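You operate a simulated robot arm through the tools that you are given. There is no shell and no other tool.

The job below is to be done with a simulated two-armed robot. You get a single attempt, and the scene is never put back.

Task
Pick up the purple scoop from the top of the test bench with one hand, pass it to the other hand and put it on the shelf beside the hatch on the far side.

Only the result counts: the job must be done as asked and must still hold three seconds after the hand-in. Knocking over, shifting, dropping, spilling or breaking anything else fails it.

Robot
Two 7-joint arms with two-finger grippers on one trunk, on a base that moves. Base frame: it is fixed to the floor where the robot stands at the start and does not move with it; the origin is under the middle of the robot, x ahead of it, y to its left, z up. Lengths are in mm, angles in rad, forces in N, time in s.
The left shoulder is at the start at [60, 123, 945], the right one opposite. With the tool pointing down near the work surface each hand reaches from about 360 to 800 mm from the robot's upright axis, wherever it stands, measured 20 degrees to its own side. Places, roughly: purple scoop [2500, 2750, 750]; shelf beside the hatch on the far side [2100, 5400, 900]. Payload 1.47 kg a hand.
The tool frame of a hand sits at the grasp point between the pads (the TCP): z along the fingers, y along the line on which they close. The tips reach 16 mm beyond it. The gripper opens to 87 mm; its body begins 55 mm behind the TCP.
Orientation is told as [roll, pitch, yaw] about the base's x, y, z axes, in that order, counted from this pose: with the fingers straight down and closing along the base's y, the tool's x points along the base's -x, its y along +y and its z along -z.

Tools
- The arms move only by the tool drive_tool. It takes "left_increments", "right_increments" or both (then of equal length, played together; a hand with none holds still); each is a list that holds one entry, the list of rows, each a list of 7 numbers: the gripper command, from -1 (shut) to 1 (fully open), values between in proportion, then the shift along the tool's x, y, z in units of 30 mm (1.0 is 30 mm), then the turn, a rotation vector about the tool's x, y, z in units of 6 degrees (1.0 is 6 degrees). In form: [[[hand, dx, dy, dz, rx, ry, rz], ...]]. A call has 1 to 20 rows; each row shifts and turns the commanded pose from where the row before left it, along the tool's axes as they then stand. A call with a number of a shift or a turn outside -1 to 1 is refused whole. Each row takes 0.2 s and may step no farther than 50 mm and 0.15 rad from the row before; otherwise, or with a gripper value out of range, the whole call is refused. Where a pose cannot be reached the arm comes as near as it can. A force on the tool above 40 N (or 10 N above the force at the start of the call, whichever is more), or a blocked arm, ends the call early, and 0.2 s more pass. The fingers move at their own pace (about 153 mm/s each) and stop on an object; they squeeze with about 28 N. The grip force told is the motor's: it shows also when the fingers shut on nothing. Time passes only in rows, and 0.2 s behind the last, so rows that do not move let the fingers close. It gives the time, the measured TCP pose, the force on the tool (base axes), the opening and the grip force at its end, in the units of the frame above (readings bear some noise), with the torque about the TCP (base axes, N m) and any sound that the robot's microphone picked up.
- Cameras (640 x 400 px; columns grow to the right, rows downward): "scene" is now at [91.9, 13.8, 1506.8]; the picture's right is [0.16, -0.99, 0.00], its down [-0.67, -0.11, -0.73] and it looks along [0.72, 0.12, -0.68] (base axes); focal length 284 px, centre (320, 200). "left" rides on the left gripper at [73, -12, -90] in its tool frame; the picture's right is [0.16, 0.99, 0.00], its down [-0.72, 0.12, -0.68] and it looks along [-0.67, 0.11, 0.73] (tool axes); focal length 247 px, centre (320, 200). "right" rides on the right gripper at [73, 12, -90] in its tool frame; the picture's right is [-0.16, 0.99, 0.00], its down [-0.72, -0.12, -0.68] and it looks along [-0.67, -0.11, 0.73] (tool axes); focal length 247 px, centre (320, 200).
- capture(camera): a new picture of that camera. It takes no simulated time.
- raise_lower(by): moves the trunk up (or, below 0, down) by that many mm; the arms and the scene camera ride with it, the base frame stays. It gives what a move gives, with no picture.
- steer(legs): drives the robot by 1 to 6 legs, each [ahead, left, turn to the left] in mm, mm and rad, along the robot's own axes; the way and the turn of a leg run together, so that a leg with both is an arc; at most 1500 mm and 3.142 rad a leg. The arms and the cameras ride along, it lands a little off, and it stops where it bumps. It gives what a move gives.
- pan_tilt(pan, tilt): turns the head with the scene camera to pan (to the left, within 2.094 rad either way) and tilt (down, from -0.506 to 1.204), counted from straight ahead of the robot. It gives what a move gives.
- locate(camera, pixels): for up to 12 pixels [column, row] of the newest picture of that camera ("zoom" is the newest enlarged one), the place [x, y, z] in the base frame of the surface seen there, good to about 2 mm. It takes no simulated time.
- enlarge(camera, box): a new picture of the part [left, top, right, bottom] of that camera's present view, enlarged. It takes no simulated time.
- sign_off(): hands the job in; it is judged then, once.

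Open the grippers and draw the arms clear of the work before you hand the job in, unless the task says otherwise.

The tools are called as a command line: name --argument value ..., lists and objects as JSON in quotes. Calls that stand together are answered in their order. drive_tool: Moves the arms, as the interface text tells. Its arguments: {"type":"object","properties":{"left_increments":{"type":"array","items":{"type":"array","items":{"type":"array","items":{"type":"number"}}}},"right_increments":{"type":"array","items":{"type":"array","items":{"type":"array","items":{"type":"number"}}}}},"required":[]} The other tools are called the same way: raise_lower (by) moves the trunk up or down; steer (legs) drives the base; pan_tilt (pan, tilt) turns the head that bears the scene camera; capture (camera) takes a picture; locate (camera, pixels) gives the place of the surface under pixels of a picture; enlarge (camera, box) takes an enlarged picture of a part of a camera's view; sign_off () hands the job in.

At the start:

```text
clock: 0.0
left_eef_pos: [580.6, 276.4, 1007.9]
left_ee_rot: [-0.002, -0.001, 0.0]
left_force: [0.3, 0.3, -0.1]
left_wrist_torque: [0.02, 0.03, -0.01]
left_gripper_width: 86.9
left_finger_force: 0.0
right_eef_pos: [425.9, -187.5, 1099.9]
right_ee_rot: [0.0, 0.0, 0.0]
right_force: [0.6, -1.2, 0.5]
right_wrist_torque: [0.0, 0.01, -0.02]
right_gripper_width: 87.0
right_finger_force: 0.0
trunk travel left (down, up): [-100.0, 130.0]
robot x, y, heading: [-0.7, 0.9, 0.001]
head pan, tilt (commanded): [0.161, 0.75]
```

scene: 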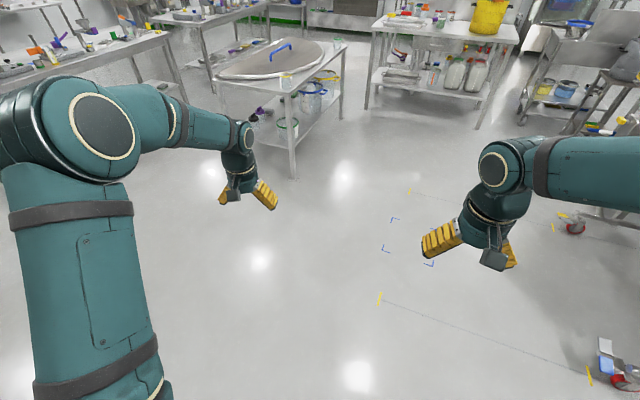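
right: 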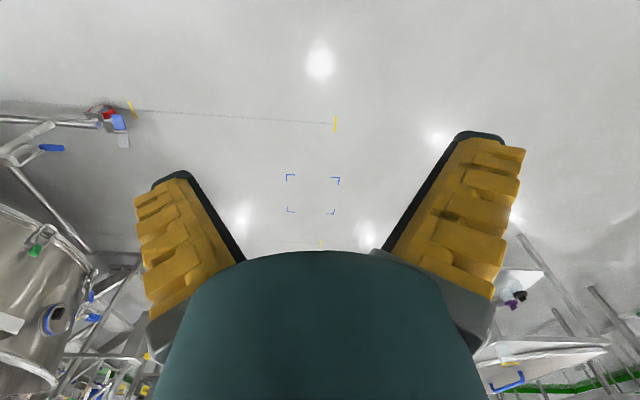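
left: 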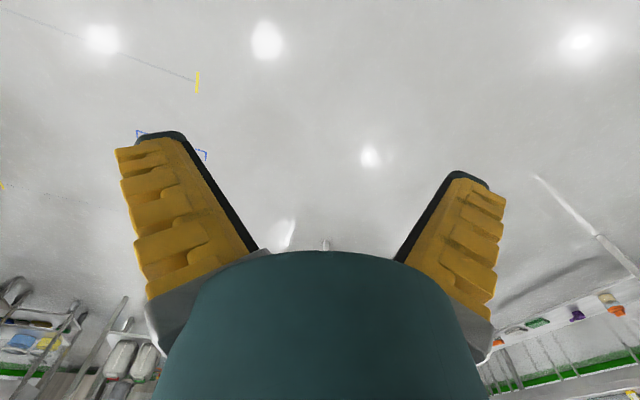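

The start picture shows several benches ahead and to the left; the scoop should be near [2500, 2750, 750]. I turn the head left to look toward it.

pan_tilt --pan 0.8 --tilt 0.3

capture --camera "scene"

```text
clock: 1.0
left_eef_pos: [581.2, 275.9, 1008.6]
left_ee_rot: [0.0, 0.001, 0.0]
left_force: [0.8, 0.2, 0.3]
left_wrist_torque: [0.0, 0.02, 0.01]
left_gripper_width: 86.9
left_finger_force: 0.1
right_eef_pos: [424.8, -188.1, 1099.8]
right_ee_rot: [0.002, -0.001, 0.0]
right_force: [-0.5, -0.5, -0.6]
right_wrist_torque: [-0.02, 0.01, 0.0]
right_gripper_width: 87.2
right_finger_force: 0.1
trunk travel left (down, up): [-100.0, 130.0]
robot x, y, heading: [0.6, -0.9, -0.001]
head pan, tilt (commanded): [0.799, 0.3]
```

```text
taken
```

scene: 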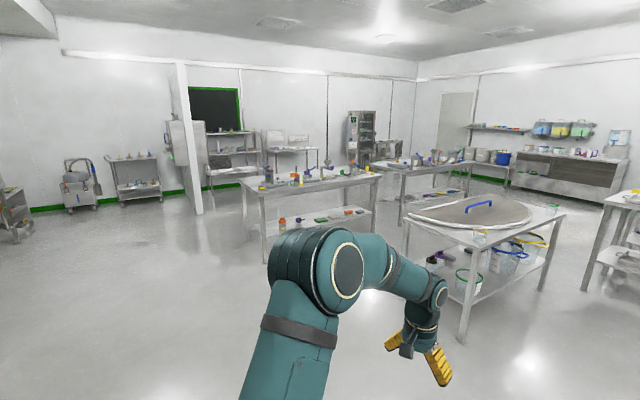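

The bench in the middle (col 260-380, row 165-190) should be the test bench, and the green-framed dark hatch is at (215,110). I enlarge both areas.

enlarge --camera "scene" --box '[230, 140, 390, 240]'

locate --camera "zoom" --pixels '[[120, 185], [590, 130], [330, 175], [250, 170], [300, 175], [370, 170], [420, 150], [470, 130]]'

enlarge --camera "scene" --box '[160, 70, 340, 190]'

```text
4.00 times, centred on (310, 190) of scene
```

zoom: 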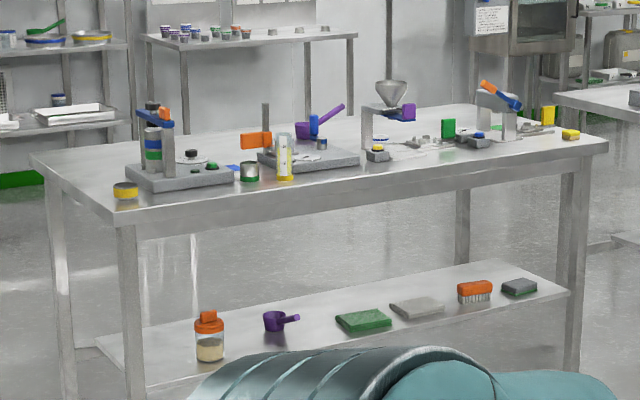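

```text
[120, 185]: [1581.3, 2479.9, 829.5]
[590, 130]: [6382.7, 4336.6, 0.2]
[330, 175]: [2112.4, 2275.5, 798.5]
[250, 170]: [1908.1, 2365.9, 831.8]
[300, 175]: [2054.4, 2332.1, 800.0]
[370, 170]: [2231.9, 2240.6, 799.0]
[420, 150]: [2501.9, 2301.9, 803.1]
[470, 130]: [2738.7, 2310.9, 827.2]
```

```text
3.33 times, centred on (250, 130) of scene
```

zoom: 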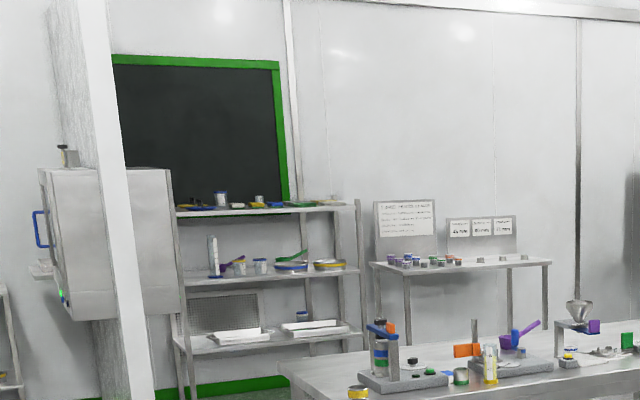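

Two benches hold purple things; a purple scoop sits at (305,125) in the first enlarged picture, others at (408,112). I enlarge further and locate them.

enlarge --camera "scene" --box '[290, 155, 354, 195]'

locate --camera "zoom" --pixels '[[150, 160], [240, 120], [230, 150], [470, 90], [480, 120], [400, 60], [320, 200], [160, 200]]'

enlarge --camera "scene" --box '[370, 130, 498, 210]'

```text
10.00 times, centred on (322, 175) of scene
```

zoom: 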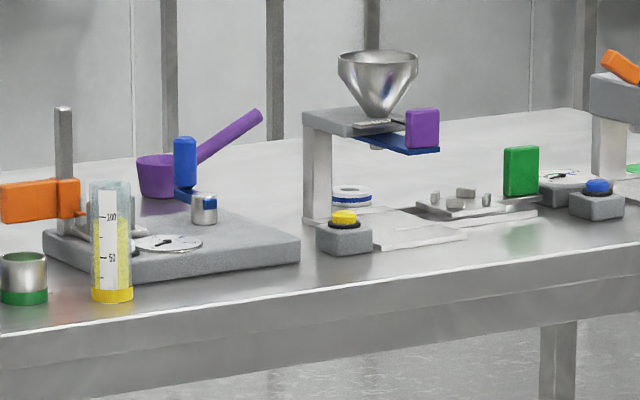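

```text
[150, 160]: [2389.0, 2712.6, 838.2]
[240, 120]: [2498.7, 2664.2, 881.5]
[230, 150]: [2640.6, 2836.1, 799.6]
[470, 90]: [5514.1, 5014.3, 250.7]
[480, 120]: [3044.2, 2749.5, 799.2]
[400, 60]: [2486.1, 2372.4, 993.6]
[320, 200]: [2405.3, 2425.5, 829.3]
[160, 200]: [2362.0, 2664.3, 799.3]
```

```text
5.00 times, centred on (434, 170) of scene
```

zoom: 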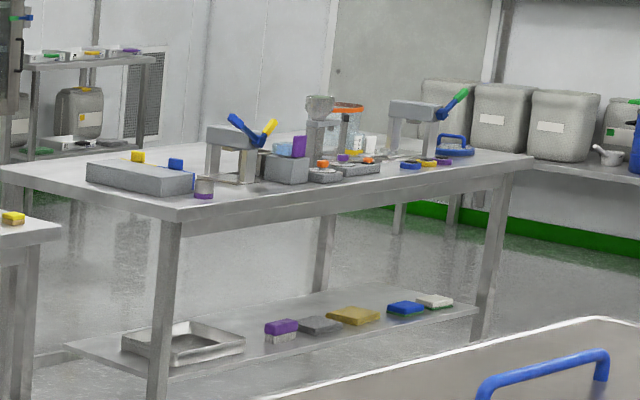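

The purple scoop stands on the bench top: cup near [2389, 2712, 838], handle rising toward [2498, 2664, 881]. Now I look at the rack near the hatch and locate its tiers.

enlarge --camera "scene" --box '[180, 80, 340, 180]'

locate --camera "zoom" --pixels '[[130, 170], [280, 165], [150, 262], [300, 252], [150, 335], [290, 325], [390, 240], [540, 238], [440, 242], [500, 237], [400, 190], [100, 100]]'

```text
4.00 times, centred on (260, 130) of scene
```

zoom: 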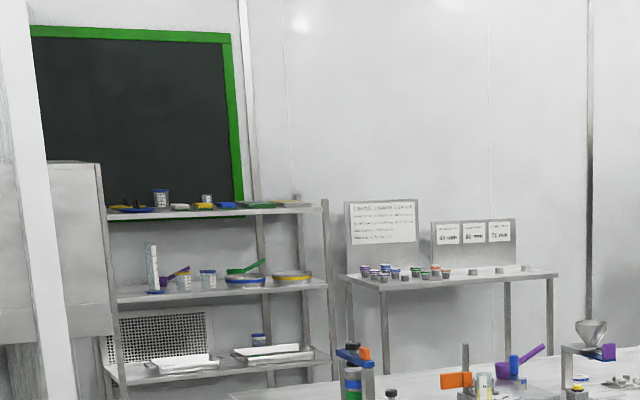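

```text
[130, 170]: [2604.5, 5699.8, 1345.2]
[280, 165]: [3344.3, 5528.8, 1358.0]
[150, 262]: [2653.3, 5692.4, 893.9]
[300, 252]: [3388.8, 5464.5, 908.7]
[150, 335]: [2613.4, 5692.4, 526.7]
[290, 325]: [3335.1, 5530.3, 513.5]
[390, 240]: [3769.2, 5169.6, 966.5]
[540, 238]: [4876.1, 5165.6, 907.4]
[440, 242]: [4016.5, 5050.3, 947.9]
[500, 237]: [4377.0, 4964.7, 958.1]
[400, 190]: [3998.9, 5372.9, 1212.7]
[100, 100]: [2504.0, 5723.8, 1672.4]
```

I gather the bench corners, the lid table, and the free floor from the current scene view.

locate --camera "scene" --pixels '[[259, 194], [240, 181], [380, 175], [352, 165], [410, 207], [470, 240], [563, 215], [195, 210], [120, 260], [250, 210], [170, 150], [140, 190]]'

capture --camera "scene"

locate --camera "scene" --pixels '[[180, 245], [230, 230], [245, 235], [60, 240], [10, 240], [395, 220], [398, 165], [470, 160], [210, 215], [205, 130], [190, 110], [210, 180]]'

```text
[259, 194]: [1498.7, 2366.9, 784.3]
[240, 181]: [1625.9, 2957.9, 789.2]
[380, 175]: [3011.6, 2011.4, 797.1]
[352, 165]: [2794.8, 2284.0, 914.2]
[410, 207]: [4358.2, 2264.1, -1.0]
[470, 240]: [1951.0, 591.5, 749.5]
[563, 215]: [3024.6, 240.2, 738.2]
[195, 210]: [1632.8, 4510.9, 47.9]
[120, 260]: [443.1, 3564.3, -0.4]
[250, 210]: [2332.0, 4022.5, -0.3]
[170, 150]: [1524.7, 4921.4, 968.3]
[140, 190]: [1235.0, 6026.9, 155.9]
```

```text
taken
```

scene: 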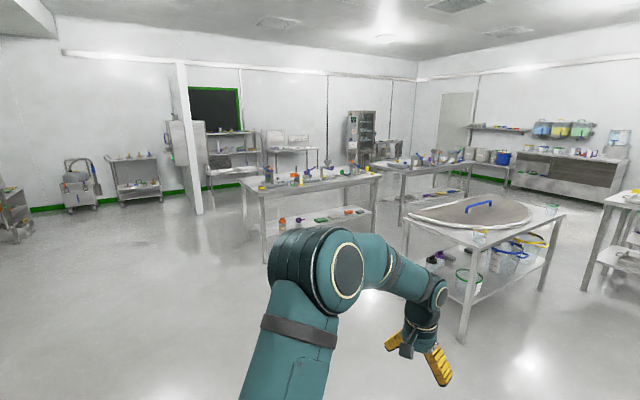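

```text
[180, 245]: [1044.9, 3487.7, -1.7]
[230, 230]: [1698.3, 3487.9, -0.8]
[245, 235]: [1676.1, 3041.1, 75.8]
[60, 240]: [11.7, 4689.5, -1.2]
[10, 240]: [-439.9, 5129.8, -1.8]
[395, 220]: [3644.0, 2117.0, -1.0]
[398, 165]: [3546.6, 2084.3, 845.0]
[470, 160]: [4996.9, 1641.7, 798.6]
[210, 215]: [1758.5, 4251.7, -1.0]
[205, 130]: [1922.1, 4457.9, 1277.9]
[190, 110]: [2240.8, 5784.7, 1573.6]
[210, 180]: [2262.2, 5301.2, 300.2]
```

The bench is turned about -0.23 rad, with the scoop near its far edge (far edge about y=2776 at x=2403), so I will go round its left end to the far side. The floor at (180,245), (120,260) is clear, so I drive there and look again.

steer --legs '[[0, 0, 1.3], [1250, 0, 0], [1250, 0, 0], [1200, 0, 0]]'

pan_tilt --pan -0.6 --tilt 0.3

capture --camera "scene"

```text
clock: 22.1
left_eef_pos: [869.8, 4203.0, 1007.3]
left_ee_rot: [0.0, 0.0, 1.309]
left_force: [-0.1, -0.5, -0.3]
left_wrist_torque: [0.0, 0.05, 0.01]
left_gripper_width: 86.8
left_finger_force: 0.1
right_eef_pos: [1278.5, 3932.8, 1098.9]
right_ee_rot: [0.001, 0.001, 1.309]
right_force: [0.2, 0.0, -0.2]
right_wrist_torque: [-0.02, -0.03, -0.03]
right_gripper_width: 87.0
right_finger_force: 0.0
trunk travel left (down, up): [-100.0, 130.0]
robot x, y, heading: [986.4, 3570.1, 1.312]
head pan, tilt (commanded): [0.799, 0.3]
```

```text
clock: 23.7
left_eef_pos: [870.8, 4202.3, 1008.4]
left_ee_rot: [0.001, 0.0, 1.309]
left_force: [-0.5, -0.5, 0.0]
left_wrist_torque: [-0.02, -0.02, 0.0]
left_gripper_width: 87.1
left_finger_force: 0.1
right_eef_pos: [1278.9, 3931.6, 1099.5]
right_ee_rot: [-0.001, 0.001, 1.31]
right_force: [-0.3, -0.8, 0.7]
right_wrist_torque: [0.0, -0.01, 0.0]
right_gripper_width: 87.1
right_finger_force: 0.1
trunk travel left (down, up): [-100.0, 130.0]
robot x, y, heading: [988.8, 3569.7, 1.305]
head pan, tilt (commanded): [-0.6, 0.3]
```

```text
taken
```

scene: 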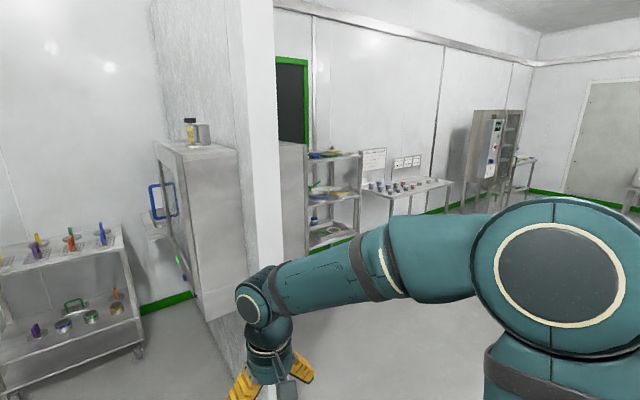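

The pictures show a partition with a pass-through box (at (195,215)) and its other side at (292,200); the target shelf at [2100,5400,900] is on the partition's far side. I drive along the aisle between bench and partition, then look both ways.

steer --legs '[[0, 0, -1.305], [1500, 0, 0]]'

pan_tilt --pan 1.7 --tilt 0.3

capture --camera "scene"

```text
clock: 34.3
left_eef_pos: [3063.6, 3880.5, 1008.7]
left_ee_rot: [-0.002, 0.001, 0.017]
left_force: [0.0, 0.3, -0.7]
left_wrist_torque: [-0.02, -0.02, 0.05]
left_gripper_width: 87.0
left_finger_force: 0.1
right_eef_pos: [2915.5, 3413.1, 1099.9]
right_ee_rot: [0.001, 0.0, 0.019]
right_force: [0.2, -0.1, -0.1]
right_wrist_torque: [0.0, 0.01, 0.01]
right_gripper_width: 87.1
right_finger_force: 0.0
trunk travel left (down, up): [-100.0, 130.0]
robot x, y, heading: [2488.4, 3593.8, 0.014]
head pan, tilt (commanded): [-0.6, 0.3]
```

```text
clock: 36.4
left_eef_pos: [3063.4, 3880.1, 1008.7]
left_ee_rot: [0.0, 0.0, 0.016]
left_force: [0.1, -0.5, 0.3]
left_wrist_torque: [0.01, 0.01, 0.01]
left_gripper_width: 86.9
left_finger_force: 0.1
right_eef_pos: [2914.7, 3413.2, 1100.0]
right_ee_rot: [-0.001, 0.0, 0.019]
right_force: [0.3, -0.2, 0.6]
right_wrist_torque: [0.02, -0.02, 0.02]
right_gripper_width: 87.1
right_finger_force: 0.1
trunk travel left (down, up): [-100.0, 130.0]
robot x, y, heading: [2488.5, 3594.5, 0.016]
head pan, tilt (commanded): [1.7, 0.3]
```

```text
taken
```

scene: 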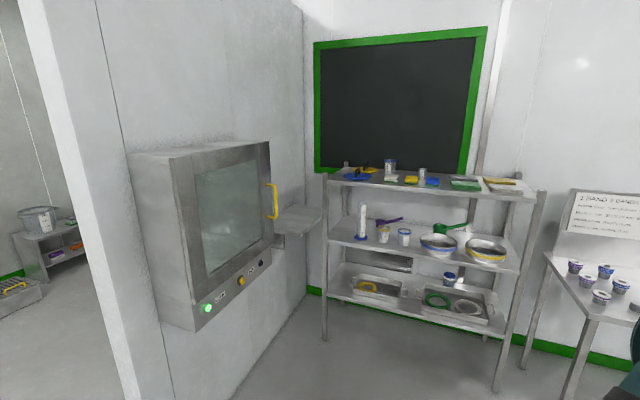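

Here is the far side of the hatch: the box with a yellow handle at (273,200), and a small bracket shelf beside it at (300,220). I enlarge and locate that shelf and the neighbouring rack.

enlarge --camera "scene" --box '[240, 160, 368, 240]'

locate --camera "zoom" --pixels '[[190, 295], [330, 325], [260, 300], [280, 270], [380, 300], [220, 270], [350, 290], [425, 90], [420, 360], [440, 380], [150, 120], [290, 285]]'

locate --camera "scene" --pixels '[[195, 330], [170, 158], [268, 142], [327, 175], [325, 338], [500, 390], [545, 195], [273, 245], [265, 215], [320, 300], [240, 320], [135, 390]]'

```text
5.00 times, centred on (304, 200) of scene
```

zoom: 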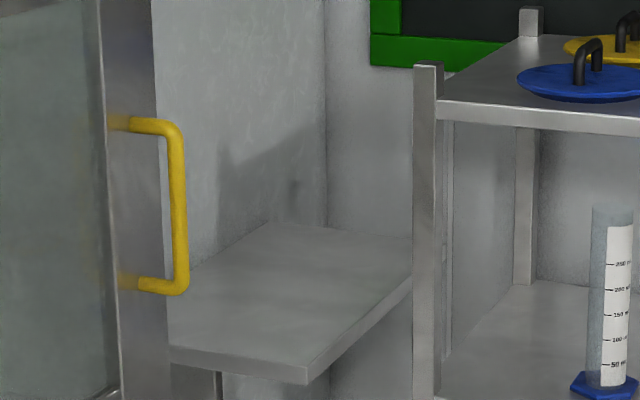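

```text
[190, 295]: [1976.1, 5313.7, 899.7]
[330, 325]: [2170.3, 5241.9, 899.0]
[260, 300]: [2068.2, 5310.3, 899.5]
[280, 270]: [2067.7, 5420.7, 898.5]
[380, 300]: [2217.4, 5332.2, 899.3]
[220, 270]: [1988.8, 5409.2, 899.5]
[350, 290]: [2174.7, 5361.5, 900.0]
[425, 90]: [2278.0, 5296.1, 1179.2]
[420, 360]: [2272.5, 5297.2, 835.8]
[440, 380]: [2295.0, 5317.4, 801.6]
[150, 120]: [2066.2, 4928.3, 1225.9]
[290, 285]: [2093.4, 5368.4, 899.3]
```

```text
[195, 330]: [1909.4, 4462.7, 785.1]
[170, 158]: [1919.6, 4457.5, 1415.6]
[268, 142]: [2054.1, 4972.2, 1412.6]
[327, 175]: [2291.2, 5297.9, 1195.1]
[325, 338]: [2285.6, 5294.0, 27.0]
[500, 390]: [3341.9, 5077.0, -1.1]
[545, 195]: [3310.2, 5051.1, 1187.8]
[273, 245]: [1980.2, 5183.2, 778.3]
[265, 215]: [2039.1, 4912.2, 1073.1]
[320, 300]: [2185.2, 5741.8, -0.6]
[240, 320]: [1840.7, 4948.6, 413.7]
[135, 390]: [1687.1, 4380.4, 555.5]
```

The shelf top is at z=900, about x 1950-2230, y 5200-5500, beside the rack post at [2278, 5296]. Now I turn the head right to see the scoop on the bench.

pan_tilt --pan -1.65 --tilt 0.6

capture --camera "scene"

```text
clock: 39.3
left_eef_pos: [3064.3, 3881.0, 1008.1]
left_ee_rot: [0.0, 0.001, 0.018]
left_force: [0.1, 0.7, -0.6]
left_wrist_torque: [0.01, 0.0, 0.03]
left_gripper_width: 87.1
left_finger_force: 0.2
right_eef_pos: [2916.3, 3413.3, 1099.2]
right_ee_rot: [0.001, -0.001, 0.019]
right_force: [1.3, -0.7, -0.6]
right_wrist_torque: [-0.02, -0.03, -0.04]
right_gripper_width: 87.2
right_finger_force: 0.0
trunk travel left (down, up): [-100.0, 130.0]
robot x, y, heading: [2485.7, 3591.9, 0.017]
head pan, tilt (commanded): [-1.649, 0.6]
```

```text
taken
```

scene: 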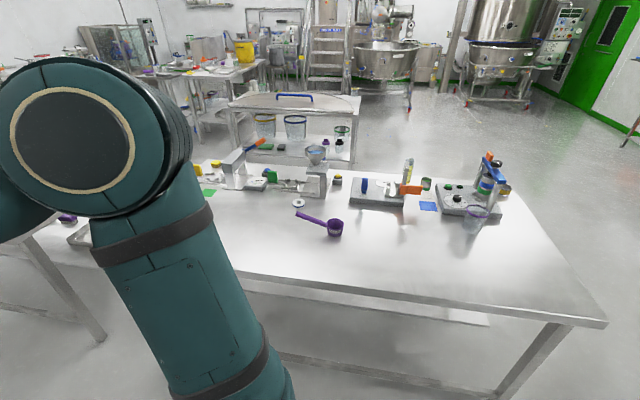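

The scoop is in clear view: cup at (335,227), handle toward (298,213), with free bench around it. I enlarge and locate scoop points and the bench's near edge.

enlarge --camera "scene" --box '[280, 190, 360, 240]'

locate --camera "zoom" --pixels '[[140, 180], [200, 205], [260, 230], [320, 250], [360, 260], [400, 260], [440, 240], [400, 290], [440, 300], [400, 350], [480, 260], [480, 330]]'

locate --camera "scene" --pixels '[[602, 320], [520, 312], [430, 299], [350, 288], [270, 278], [335, 245], [298, 203], [317, 195], [380, 205], [428, 206], [470, 225], [507, 195]]'

```text
8.00 times, centred on (320, 215) of scene
```

zoom: 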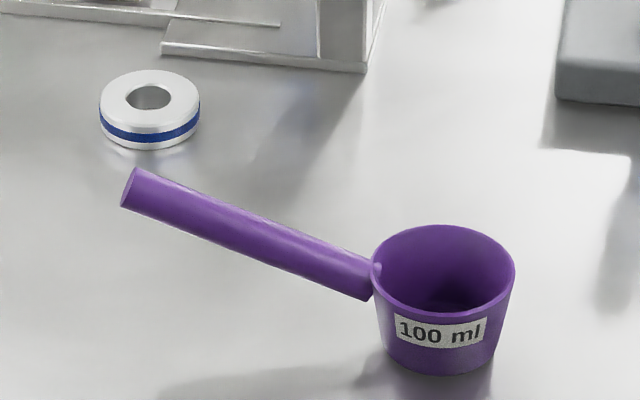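

```text
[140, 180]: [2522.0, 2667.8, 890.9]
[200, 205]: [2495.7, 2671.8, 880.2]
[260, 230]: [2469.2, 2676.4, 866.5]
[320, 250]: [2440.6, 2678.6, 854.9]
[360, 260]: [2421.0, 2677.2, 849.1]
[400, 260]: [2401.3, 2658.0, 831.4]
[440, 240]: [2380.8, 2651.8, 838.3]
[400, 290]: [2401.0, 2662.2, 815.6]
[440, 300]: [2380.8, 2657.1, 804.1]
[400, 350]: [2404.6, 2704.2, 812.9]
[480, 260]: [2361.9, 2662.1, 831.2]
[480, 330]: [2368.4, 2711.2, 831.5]
```

```text
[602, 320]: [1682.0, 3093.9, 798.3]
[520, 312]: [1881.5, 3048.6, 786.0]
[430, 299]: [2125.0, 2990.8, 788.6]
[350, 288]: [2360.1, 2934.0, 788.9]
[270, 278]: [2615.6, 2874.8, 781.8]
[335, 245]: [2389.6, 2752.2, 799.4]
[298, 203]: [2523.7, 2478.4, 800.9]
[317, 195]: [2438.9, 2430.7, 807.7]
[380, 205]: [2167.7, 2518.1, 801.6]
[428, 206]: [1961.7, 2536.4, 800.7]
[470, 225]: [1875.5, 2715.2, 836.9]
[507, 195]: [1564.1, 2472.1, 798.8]
```

The scoop's cup is centred near [2385, 2683] with rim z about 840, and the handle runs from [2421,2677] to [2522,2668] rising to z 890; the bench edge nearest me is at y about 2934 (x=2360). I check the table at the lower left, then plan the stand.

locate --camera "scene" --pixels '[[30, 245], [10, 285], [100, 335], [60, 390], [110, 265], [68, 216], [80, 238], [60, 320], [240, 290], [330, 300], [320, 390], [480, 322]]'

pan_tilt --pan -0.6 --tilt 0.5

capture --camera "scene"

```text
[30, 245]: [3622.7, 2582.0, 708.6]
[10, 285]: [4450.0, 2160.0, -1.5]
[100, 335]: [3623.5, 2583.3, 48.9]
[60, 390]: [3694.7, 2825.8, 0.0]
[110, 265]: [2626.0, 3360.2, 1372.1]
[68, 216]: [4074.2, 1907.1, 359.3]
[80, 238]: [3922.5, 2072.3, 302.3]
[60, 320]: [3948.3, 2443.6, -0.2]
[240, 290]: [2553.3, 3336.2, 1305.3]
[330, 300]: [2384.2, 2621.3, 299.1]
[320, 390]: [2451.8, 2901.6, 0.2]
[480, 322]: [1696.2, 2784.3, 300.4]
```

```text
clock: 40.6
left_eef_pos: [3062.8, 3880.2, 1009.7]
left_ee_rot: [0.001, 0.0, 0.017]
left_force: [-0.3, 0.2, 1.1]
left_wrist_torque: [-0.01, 0.0, 0.0]
left_gripper_width: 87.2
left_finger_force: 0.1
right_eef_pos: [2914.6, 3412.3, 1098.9]
right_ee_rot: [0.001, 0.0, 0.019]
right_force: [0.1, 0.0, -0.4]
right_wrist_torque: [0.01, -0.01, -0.02]
right_gripper_width: 86.9
right_finger_force: 0.1
trunk travel left (down, up): [-100.0, 130.0]
robot x, y, heading: [2488.4, 3594.9, 0.014]
head pan, tilt (commanded): [-0.6, 0.499]
```

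```text
taken
```

scene: 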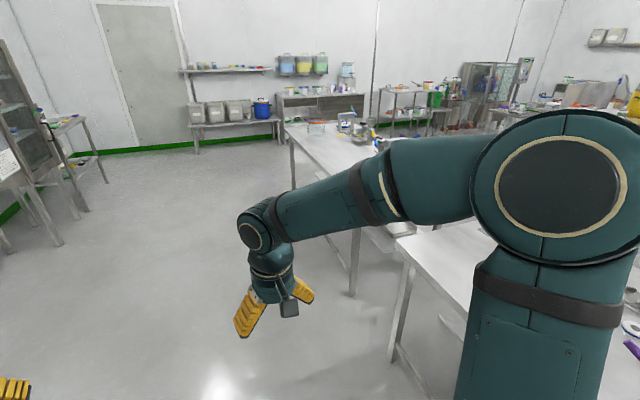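

The floor right of me is free (next table starts at x=3620). I shift right-forward, turn to face the bench at about heading -1.70, and look before closing in.

steer --legs '[[300, -130, 0], [0, 0, -1.715]]'

pan_tilt --pan -0.25 --tilt 0.75

capture --camera "scene"

```text
clock: 46.9
left_eef_pos: [2988.4, 2857.7, 1007.9]
left_ee_rot: [0.001, 0.0, -1.7]
left_force: [0.3, -0.5, 0.5]
left_wrist_torque: [-0.03, -0.02, -0.01]
left_gripper_width: 87.1
left_finger_force: 0.1
right_eef_pos: [2547.0, 3070.2, 1098.9]
right_ee_rot: [0.0, -0.001, -1.7]
right_force: [0.4, 0.4, -0.9]
right_wrist_torque: [0.01, 0.05, -0.03]
right_gripper_width: 87.0
right_finger_force: 0.2
trunk travel left (down, up): [-100.0, 130.0]
robot x, y, heading: [2788.7, 3470.3, -1.696]
head pan, tilt (commanded): [-0.6, 0.499]
```

```text
clock: 47.7
left_eef_pos: [2988.3, 2856.6, 1007.5]
left_ee_rot: [0.0, -0.001, -1.701]
left_force: [0.5, -1.3, -0.4]
left_wrist_torque: [0.0, 0.01, 0.02]
left_gripper_width: 87.1
left_finger_force: 0.1
right_eef_pos: [2547.6, 3071.5, 1099.7]
right_ee_rot: [0.0, -0.001, -1.701]
right_force: [-0.6, -0.1, -0.8]
right_wrist_torque: [0.02, 0.0, -0.05]
right_gripper_width: 87.0
right_finger_force: 0.1
trunk travel left (down, up): [-100.0, 130.0]
robot x, y, heading: [2780.4, 3471.5, -1.699]
head pan, tilt (commanded): [-0.25, 0.75]
```

```text
taken
```

scene: 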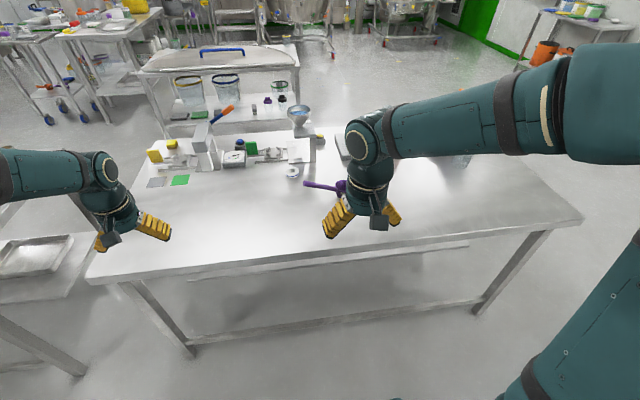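

Path ahead is clear and the hands are ~190 mm above the bench top. I move ahead 170 mm.

steer --legs '[[170, 0, 0]]'

capture --camera "scene"

capture --camera "right"

```text
clock: 49.2
left_eef_pos: [2965.6, 2687.3, 1007.0]
left_ee_rot: [0.0, 0.001, -1.698]
left_force: [-1.2, -0.2, 0.3]
left_wrist_torque: [0.02, 0.01, 0.02]
left_gripper_width: 87.1
left_finger_force: 0.1
right_eef_pos: [2525.2, 2900.6, 1099.2]
right_ee_rot: [0.0, 0.002, -1.701]
right_force: [1.3, -0.1, -0.3]
right_wrist_torque: [0.01, 0.0, -0.02]
right_gripper_width: 87.2
right_finger_force: 0.1
trunk travel left (down, up): [-100.0, 130.0]
robot x, y, heading: [2767.3, 3298.7, -1.702]
head pan, tilt (commanded): [-0.25, 0.75]
```

```text
taken
```

scene: 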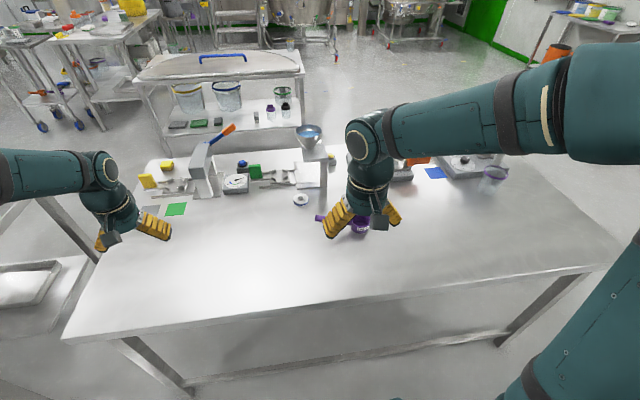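

```text
taken
```

right: 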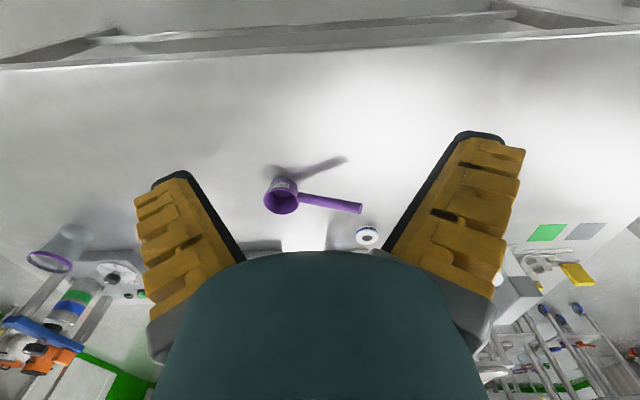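

The right-hand camera shows the scoop at (283,200) with handle to (360,207). I move the right hand over the handle and begin yawing it so the fingers close across the handle with the camera on the cup side.

drive_tool --right_increments '[[[1, -0.975, -0.166, 0, 0, 0, 0], [1, -0.975, -0.166, 0, 0, 0, 0], [1, -0.975, -0.166, 0, 0, 0, 0], [1, -0.975, -0.166, 0, 0, 0, 0], [1, -0.975, -0.166, 0, 0, 0, 0], [1, -0.975, -0.166, 0, 0, 0, 0], [1, -0.975, -0.166, 0, 0, 0, 0], [1, -0.975, -0.166, 0, 0, 0, 0], [1, 0, 0, 0, 0, 0, -0.96], [1, 0, 0, 0, 0, 0, -0.96], [1, 0, 0, 0, 0, 0, -0.96], [1, 0, 0, 0, 0, 0, -0.96], [1, 0, 0, 0, 0, 0, -0.96], [1, 0, 0, 0, 0, 0, -0.96], [1, 0, 0, 0, 0, 0, -0.96], [1, 0, 0, 0, 0, 0, -0.96], [1, 0, 0, 0, 0, 0, -0.96], [1, 0, 0, 0, 0, 0, -0.96], [1, 0, 0, 0, 0, 0, -0.96], [1, 0, 0, 0, 0, 0, -0.96]]]'

capture --camera "right"

capture --camera "scene"

```text
clock: 53.4
left_eef_pos: [2966.0, 2689.4, 1008.3]
left_ee_rot: [0.0, 0.0, -1.697]
left_force: [-0.2, 0.0, 0.9]
left_wrist_torque: [-0.03, 0.02, 0.02]
left_gripper_width: 86.8
left_finger_force: 0.0
right_eef_pos: [2455.8, 2676.3, 1099.3]
right_ee_rot: [0.002, 0.0, -0.491]
right_force: [-0.1, 0.5, -0.6]
right_wrist_torque: [0.01, -0.02, 0.03]
right_gripper_width: 87.0
right_finger_force: 0.1
trunk travel left (down, up): [-100.0, 130.0]
robot x, y, heading: [2767.8, 3302.6, -1.697]
head pan, tilt (commanded): [-0.25, 0.75]
```

```text
taken
```

right: 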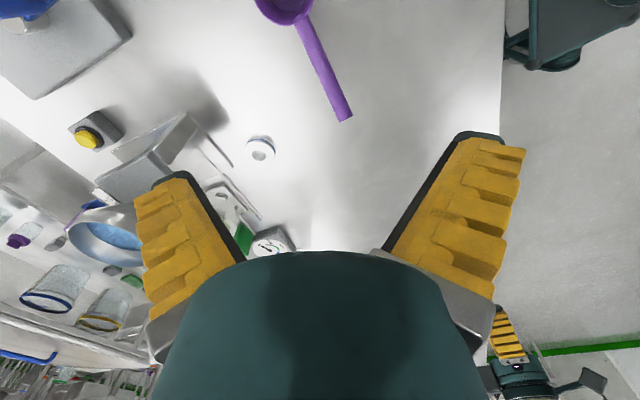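

```text
taken
```

scene: 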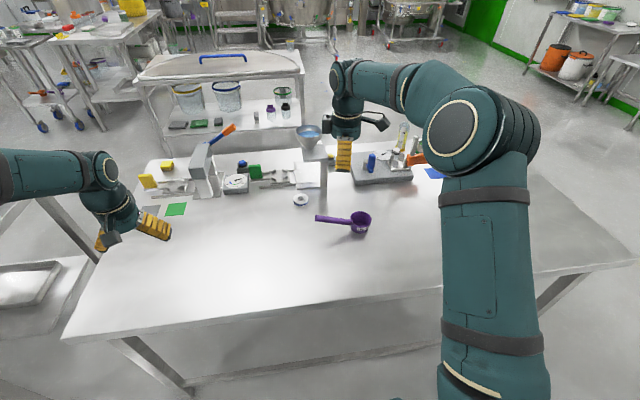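

The hand is above the handle at yaw -0.49; I finish the yaw to -0.09 and check the scoop again from the scene view (cup (360,222), handle end (318,218)).

drive_tool --right_increments '[[[1, 0, 0, 0, 0, 0, -0.96], [1, 0, 0, 0, 0, 0, -0.96], [1, 0, 0, 0, 0, 0, -0.96], [1, 0, 0, 0, 0, 0, -0.96]]]'

enlarge --camera "scene" --box '[304, 200, 384, 250]'

locate --camera "zoom" --pixels '[[95, 140], [120, 145], [160, 148], [200, 150], [240, 155], [270, 158], [300, 160], [380, 110], [440, 110], [500, 110], [450, 200], [450, 250]]'

capture --camera "right"

```text
clock: 54.4
left_eef_pos: [2966.3, 2687.7, 1009.0]
left_ee_rot: [0.001, -0.001, -1.697]
left_force: [0.2, 0.6, 0.6]
left_wrist_torque: [-0.02, -0.02, 0.03]
left_gripper_width: 87.2
left_finger_force: 0.0
right_eef_pos: [2456.6, 2675.1, 1098.4]
right_ee_rot: [-0.001, 0.0, -0.089]
right_force: [-0.1, 0.7, -0.4]
right_wrist_torque: [0.02, 0.01, -0.01]
right_gripper_width: 86.9
right_finger_force: 0.1
trunk travel left (down, up): [-100.0, 130.0]
robot x, y, heading: [2766.2, 3299.3, -1.699]
head pan, tilt (commanded): [-0.25, 0.75]
```

```text
8.00 times, centred on (344, 225) of scene
```

zoom: 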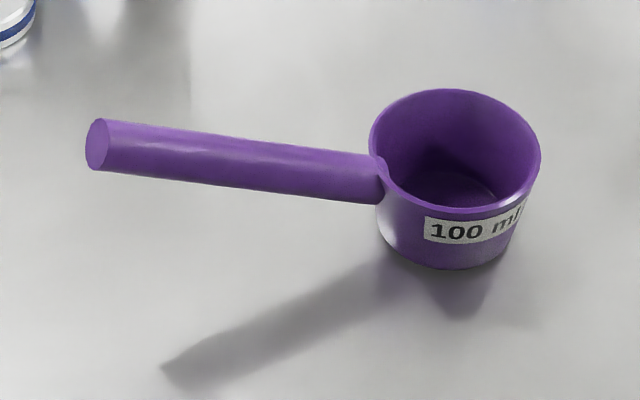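

```text
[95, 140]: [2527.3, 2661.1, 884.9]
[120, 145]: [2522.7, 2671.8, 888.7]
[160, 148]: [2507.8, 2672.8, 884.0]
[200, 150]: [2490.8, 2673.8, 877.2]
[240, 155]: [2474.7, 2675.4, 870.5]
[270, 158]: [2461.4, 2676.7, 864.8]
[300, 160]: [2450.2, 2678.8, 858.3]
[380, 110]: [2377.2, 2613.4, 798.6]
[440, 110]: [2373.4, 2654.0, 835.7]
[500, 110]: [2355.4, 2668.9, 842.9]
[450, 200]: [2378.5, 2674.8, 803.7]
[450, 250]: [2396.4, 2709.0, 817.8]
```

```text
taken
```

right: 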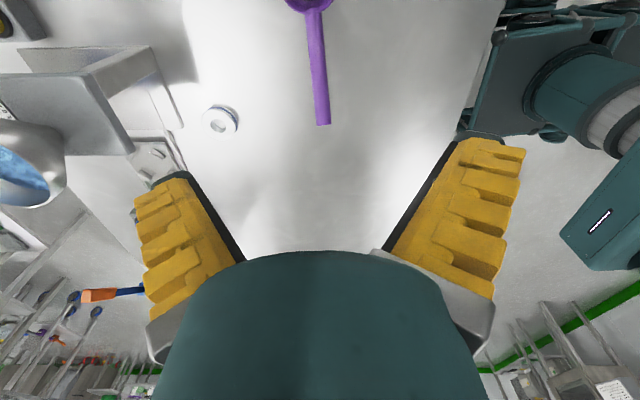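

The handle axis at x=2452 is about [2452, 2671, 854], diameter ~20 mm, rising ~22° toward its end at [2527, 2662, 884]. I shift slightly and descend most of the way, then check.

drive_tool --right_increments '[[[1, 0.14, -0.147, 0.5, 0, 0, 0], [1, 0, 0, 1, 0, 0, 0], [1, 0, 0, 1, 0, 0, 0], [1, 0, 0, 1, 0, 0, 0], [1, 0, 0, 1, 0, 0, 0], [1, 0, 0, 0.5, 0, 0, 0]]]'

capture --camera "right"

enlarge --camera "scene" --box '[280, 130, 440, 230]'

```text
clock: 55.8
left_eef_pos: [2967.0, 2687.4, 1007.3]
left_ee_rot: [0.001, 0.0, -1.698]
left_force: [0.2, 0.0, 0.4]
left_wrist_torque: [-0.05, -0.03, -0.02]
left_gripper_width: 87.0
left_finger_force: 0.0
right_eef_pos: [2451.4, 2670.5, 948.9]
right_ee_rot: [0.0, 0.0, -0.09]
right_force: [0.3, -0.4, 0.0]
right_wrist_torque: [-0.01, 0.0, 0.01]
right_gripper_width: 87.1
right_finger_force: 0.0
trunk travel left (down, up): [-100.0, 130.0]
robot x, y, heading: [2764.3, 3299.8, -1.699]
head pan, tilt (commanded): [-0.25, 0.75]
```

```text
taken
```

right: 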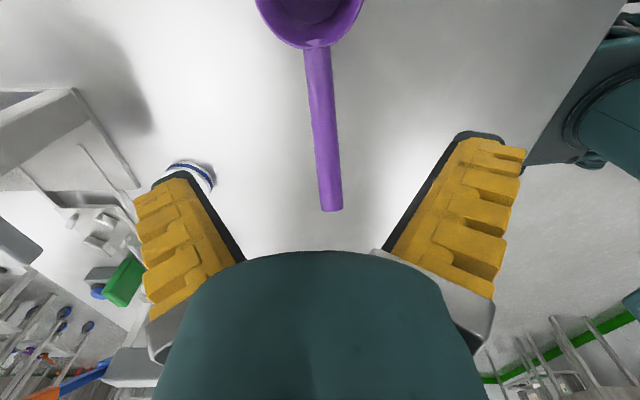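

```text
4.00 times, centred on (360, 180) of scene
```

zoom: 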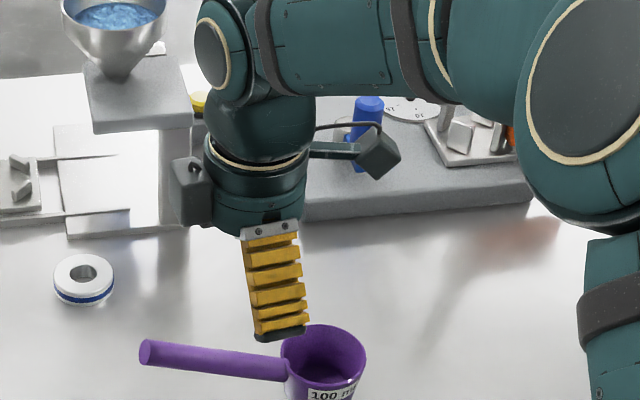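

The fingers straddle the handle line with ~55 mm still above it. I verify the handle's place through the right camera at (316,80)-(329,195).

locate --camera "right" --pixels '[[312, 60], [316, 80], [319, 110], [323, 140], [327, 170], [330, 195], [332, 207], [308, 110], [331, 110]]'

```text
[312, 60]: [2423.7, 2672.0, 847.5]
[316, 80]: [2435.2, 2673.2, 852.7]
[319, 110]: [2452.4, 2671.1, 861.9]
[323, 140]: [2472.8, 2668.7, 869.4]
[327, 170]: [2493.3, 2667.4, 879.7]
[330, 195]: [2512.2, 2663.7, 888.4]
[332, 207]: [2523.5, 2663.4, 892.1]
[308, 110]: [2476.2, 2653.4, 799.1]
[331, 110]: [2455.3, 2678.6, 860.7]
```

The handle axis at the grasp is [2452, 2671, 852], centred between the fingers. I descend 95 mm and close.

drive_tool --right_increments '[[[1, 0, 0, 1, 0, 0, 0], [1, 0, 0, 1, 0, 0, 0], [1, 0, 0, 0.7, 0, 0, 0], [1, 0, 0, 0.45, 0, 0, 0], [1, 0, 0, 0, 0, 0, 0]]]'

capture --camera "right"

enlarge --camera "scene" --box '[280, 150, 440, 250]'

```text
clock: 57.0
left_eef_pos: [2967.4, 2688.2, 1008.6]
left_ee_rot: [0.0, 0.0, -1.699]
left_force: [0.0, -0.9, 0.6]
left_wrist_torque: [0.02, -0.01, -0.03]
left_gripper_width: 87.1
left_finger_force: 0.0
right_eef_pos: [2452.2, 2672.1, 855.6]
right_ee_rot: [0.002, -0.001, -0.092]
right_force: [0.7, -0.4, 0.1]
right_wrist_torque: [0.04, -0.01, 0.04]
right_gripper_width: 86.9
right_finger_force: 0.2
trunk travel left (down, up): [-100.0, 130.0]
robot x, y, heading: [2766.6, 3299.1, -1.7]
head pan, tilt (commanded): [-0.25, 0.75]
```

```text
taken
```

right: 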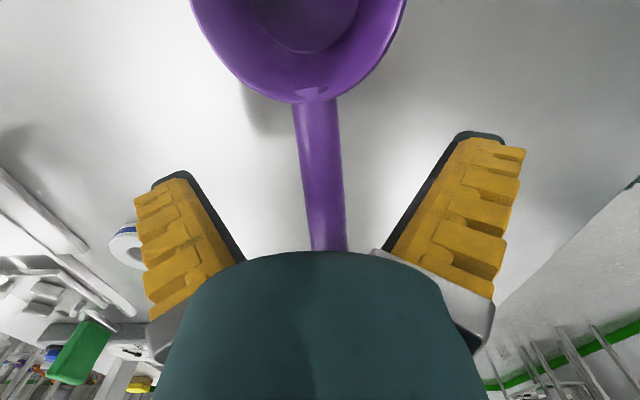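

```text
4.00 times, centred on (360, 200) of scene
```

zoom: 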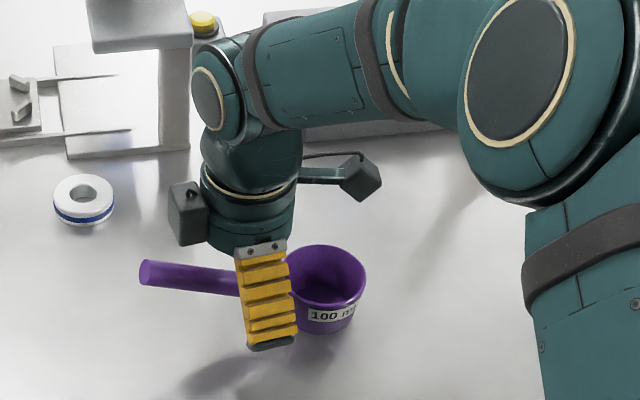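

The handle sits between the pads. To leave more room for the other hand I tilt the gripper 22° about the handle's cross axis so it is square to the handle (top leaning to the cup side), then close.

drive_tool --right_increments '[[[1, 0, 0, 0, 0, -0.9, 0], [1, 0, 0, 0, 0, -0.9, 0], [1, 0, 0, 0, 0, -0.9, 0], [1, 0, 0, 0, 0, -0.9, 0], [1, 0, 0, 0, 0, 0, 0]]]'

capture --camera "right"

enlarge --camera "scene" --box '[280, 150, 440, 250]'

```text
clock: 58.2
left_eef_pos: [2965.6, 2688.5, 1007.0]
left_ee_rot: [0.0, 0.001, -1.699]
left_force: [-1.1, -0.4, 0.1]
left_wrist_torque: [0.01, -0.02, 0.0]
left_gripper_width: 87.0
left_finger_force: 0.2
right_eef_pos: [2451.1, 2671.9, 855.2]
right_ee_rot: [0.0, -0.379, -0.091]
right_force: [-0.4, 0.6, -0.1]
right_wrist_torque: [0.01, 0.0, 0.02]
right_gripper_width: 87.0
right_finger_force: 0.1
trunk travel left (down, up): [-100.0, 130.0]
robot x, y, heading: [2771.4, 3298.3, -1.692]
head pan, tilt (commanded): [-0.25, 0.75]
```

```text
taken
```

right: 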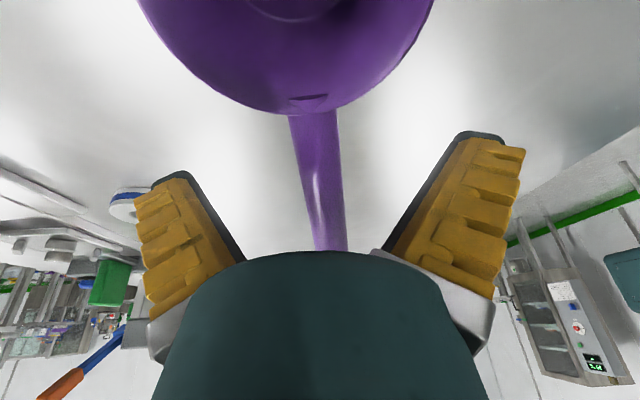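

```text
4.00 times, centred on (360, 200) of scene
```

zoom: 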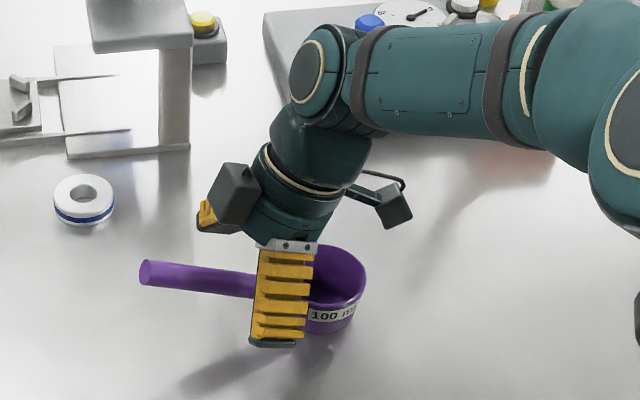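

The gripper is square to the handle with clearance to the cup. I close it now.

drive_tool --right_increments '[[[-1, 0, 0, 0, 0, 0, 0], [-1, 0, 0, 0, 0, 0, 0], [-1, 0, 0, 0, 0, 0, 0], [-1, 0, 0, 0, 0, 0, 0]]]'

capture --camera "right"

enlarge --camera "scene" --box '[280, 150, 440, 250]'

```text
clock: 59.2
left_eef_pos: [2967.0, 2688.1, 1008.5]
left_ee_rot: [0.0, 0.0, -1.7]
left_force: [0.2, 0.7, 0.2]
left_wrist_torque: [0.0, 0.03, -0.05]
left_gripper_width: 87.0
left_finger_force: 0.1
right_eef_pos: [2452.0, 2671.7, 857.7]
right_ee_rot: [-0.001, -0.377, -0.093]
right_force: [0.0, 1.1, 2.8]
right_wrist_torque: [0.09, 0.19, -0.06]
right_gripper_width: 13.4
right_finger_force: 28.0
trunk travel left (down, up): [-100.0, 130.0]
robot x, y, heading: [2764.4, 3300.0, -1.696]
head pan, tilt (commanded): [-0.25, 0.75]
```

```text
taken
```

right: 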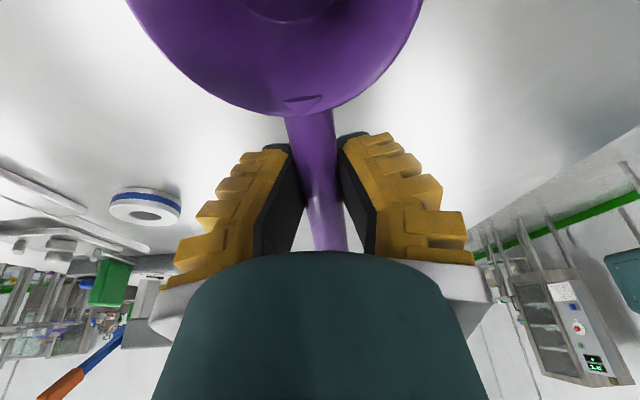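

```text
4.00 times, centred on (360, 200) of scene
```

zoom: 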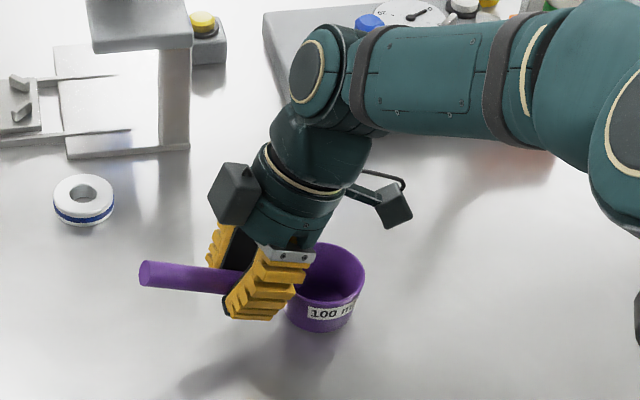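

Gripped: width 13.4 mm at 28 N. I lift straight up 100 mm (in the tilted tool frame) and check that the scoop comes along without turning.

drive_tool --right_increments '[[[-1, -0.12, 0, -0.31, 0, 0, 0], [-1, -0.308, 0, -0.775, 0, 0, 0], [-1, -0.308, 0, -0.775, 0, 0, 0], [-1, -0.308, 0, -0.775, 0, 0, 0], [-1, -0.308, 0, -0.775, 0, 0, 0], [-1, 0, 0, 0, 0, 0, 0]]]'

capture --camera "right"

enlarge --camera "scene" --box '[280, 110, 440, 210]'

```text
clock: 60.6
left_eef_pos: [2966.1, 2687.2, 1008.1]
left_ee_rot: [0.0, 0.001, -1.698]
left_force: [0.2, 0.6, -0.2]
left_wrist_torque: [-0.02, 0.02, 0.02]
left_gripper_width: 87.0
left_finger_force: 0.0
right_eef_pos: [2451.1, 2671.1, 963.7]
right_ee_rot: [-0.002, -0.377, -0.091]
right_force: [0.5, 0.0, -1.4]
right_wrist_torque: [0.0, -0.07, 0.06]
right_gripper_width: 11.8
right_finger_force: 27.6
trunk travel left (down, up): [-100.0, 130.0]
robot x, y, heading: [2767.4, 3300.0, -1.698]
head pan, tilt (commanded): [-0.25, 0.75]
```

```text
taken
```

right: 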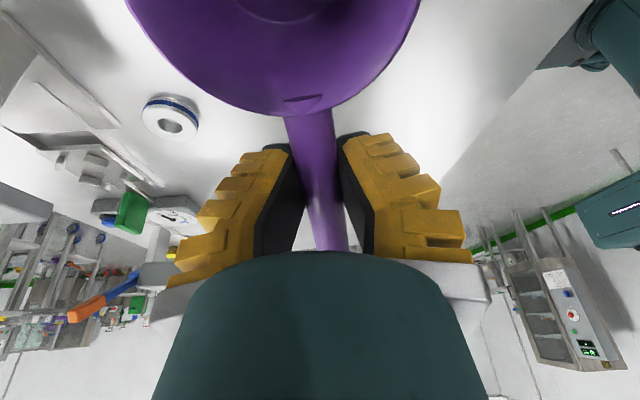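

```text
4.00 times, centred on (360, 160) of scene
```

zoom: 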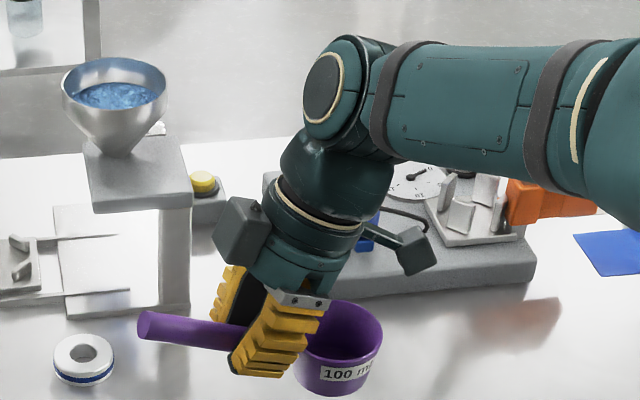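

The scoop came up cleanly and kept its angle. I lift another 90 mm, then back the robot away from the bench by 450 mm to do the hand-over over free floor.

drive_tool --right_increments '[[[-1, -0.308, 0, -0.775, 0, 0, 0], [-1, -0.308, 0, -0.775, 0, 0, 0], [-1, -0.308, 0, -0.775, 0, 0, 0], [-1, -0.308, 0, -0.775, 0, 0, 0], [-1, 0, 0, 0, 0, 0, 0]]]'

steer --legs '[[-450, 0, 0]]'

capture --camera "scene"

capture --camera "right"

```text
clock: 61.8
left_eef_pos: [2967.1, 2689.0, 1007.9]
left_ee_rot: [-0.001, 0.001, -1.699]
left_force: [0.6, -0.1, 0.2]
left_wrist_torque: [0.0, 0.02, -0.01]
left_gripper_width: 87.1
left_finger_force: 0.0
right_eef_pos: [2452.3, 2671.9, 1066.4]
right_ee_rot: [0.0, -0.377, -0.091]
right_force: [0.4, 0.2, -1.3]
right_wrist_torque: [0.03, -0.01, -0.03]
right_gripper_width: 11.6
right_finger_force: 28.5
trunk travel left (down, up): [-100.0, 130.0]
robot x, y, heading: [2767.4, 3297.5, -1.699]
head pan, tilt (commanded): [-0.25, 0.75]
```

```text
clock: 64.5
left_eef_pos: [3022.6, 3132.4, 1009.8]
left_ee_rot: [0.0, 0.0, -1.701]
left_force: [0.0, -0.4, 0.1]
left_wrist_torque: [0.0, 0.0, 0.04]
left_gripper_width: 87.3
left_finger_force: 0.0
right_eef_pos: [2508.1, 3115.6, 1065.0]
right_ee_rot: [0.0, -0.378, -0.092]
right_force: [-0.4, 0.2, -0.9]
right_wrist_torque: [-0.03, -0.05, -0.01]
right_gripper_width: 11.9
right_finger_force: 28.0
trunk travel left (down, up): [-100.0, 130.0]
robot x, y, heading: [2824.2, 3744.0, -1.702]
head pan, tilt (commanded): [-0.25, 0.75]
```

```text
taken
```

scene: 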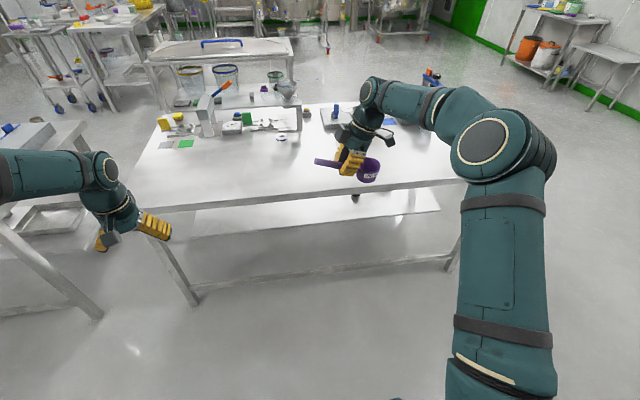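

```text
taken
```

right: 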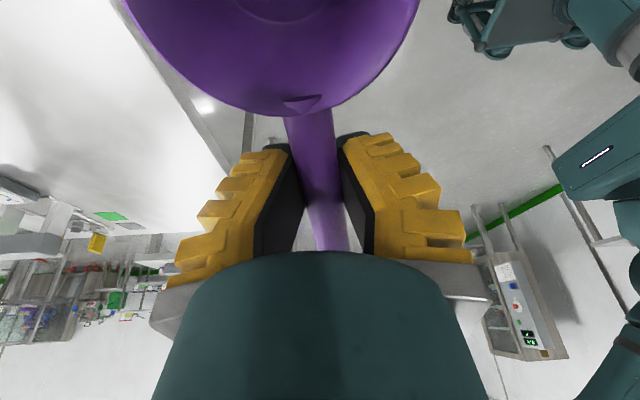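

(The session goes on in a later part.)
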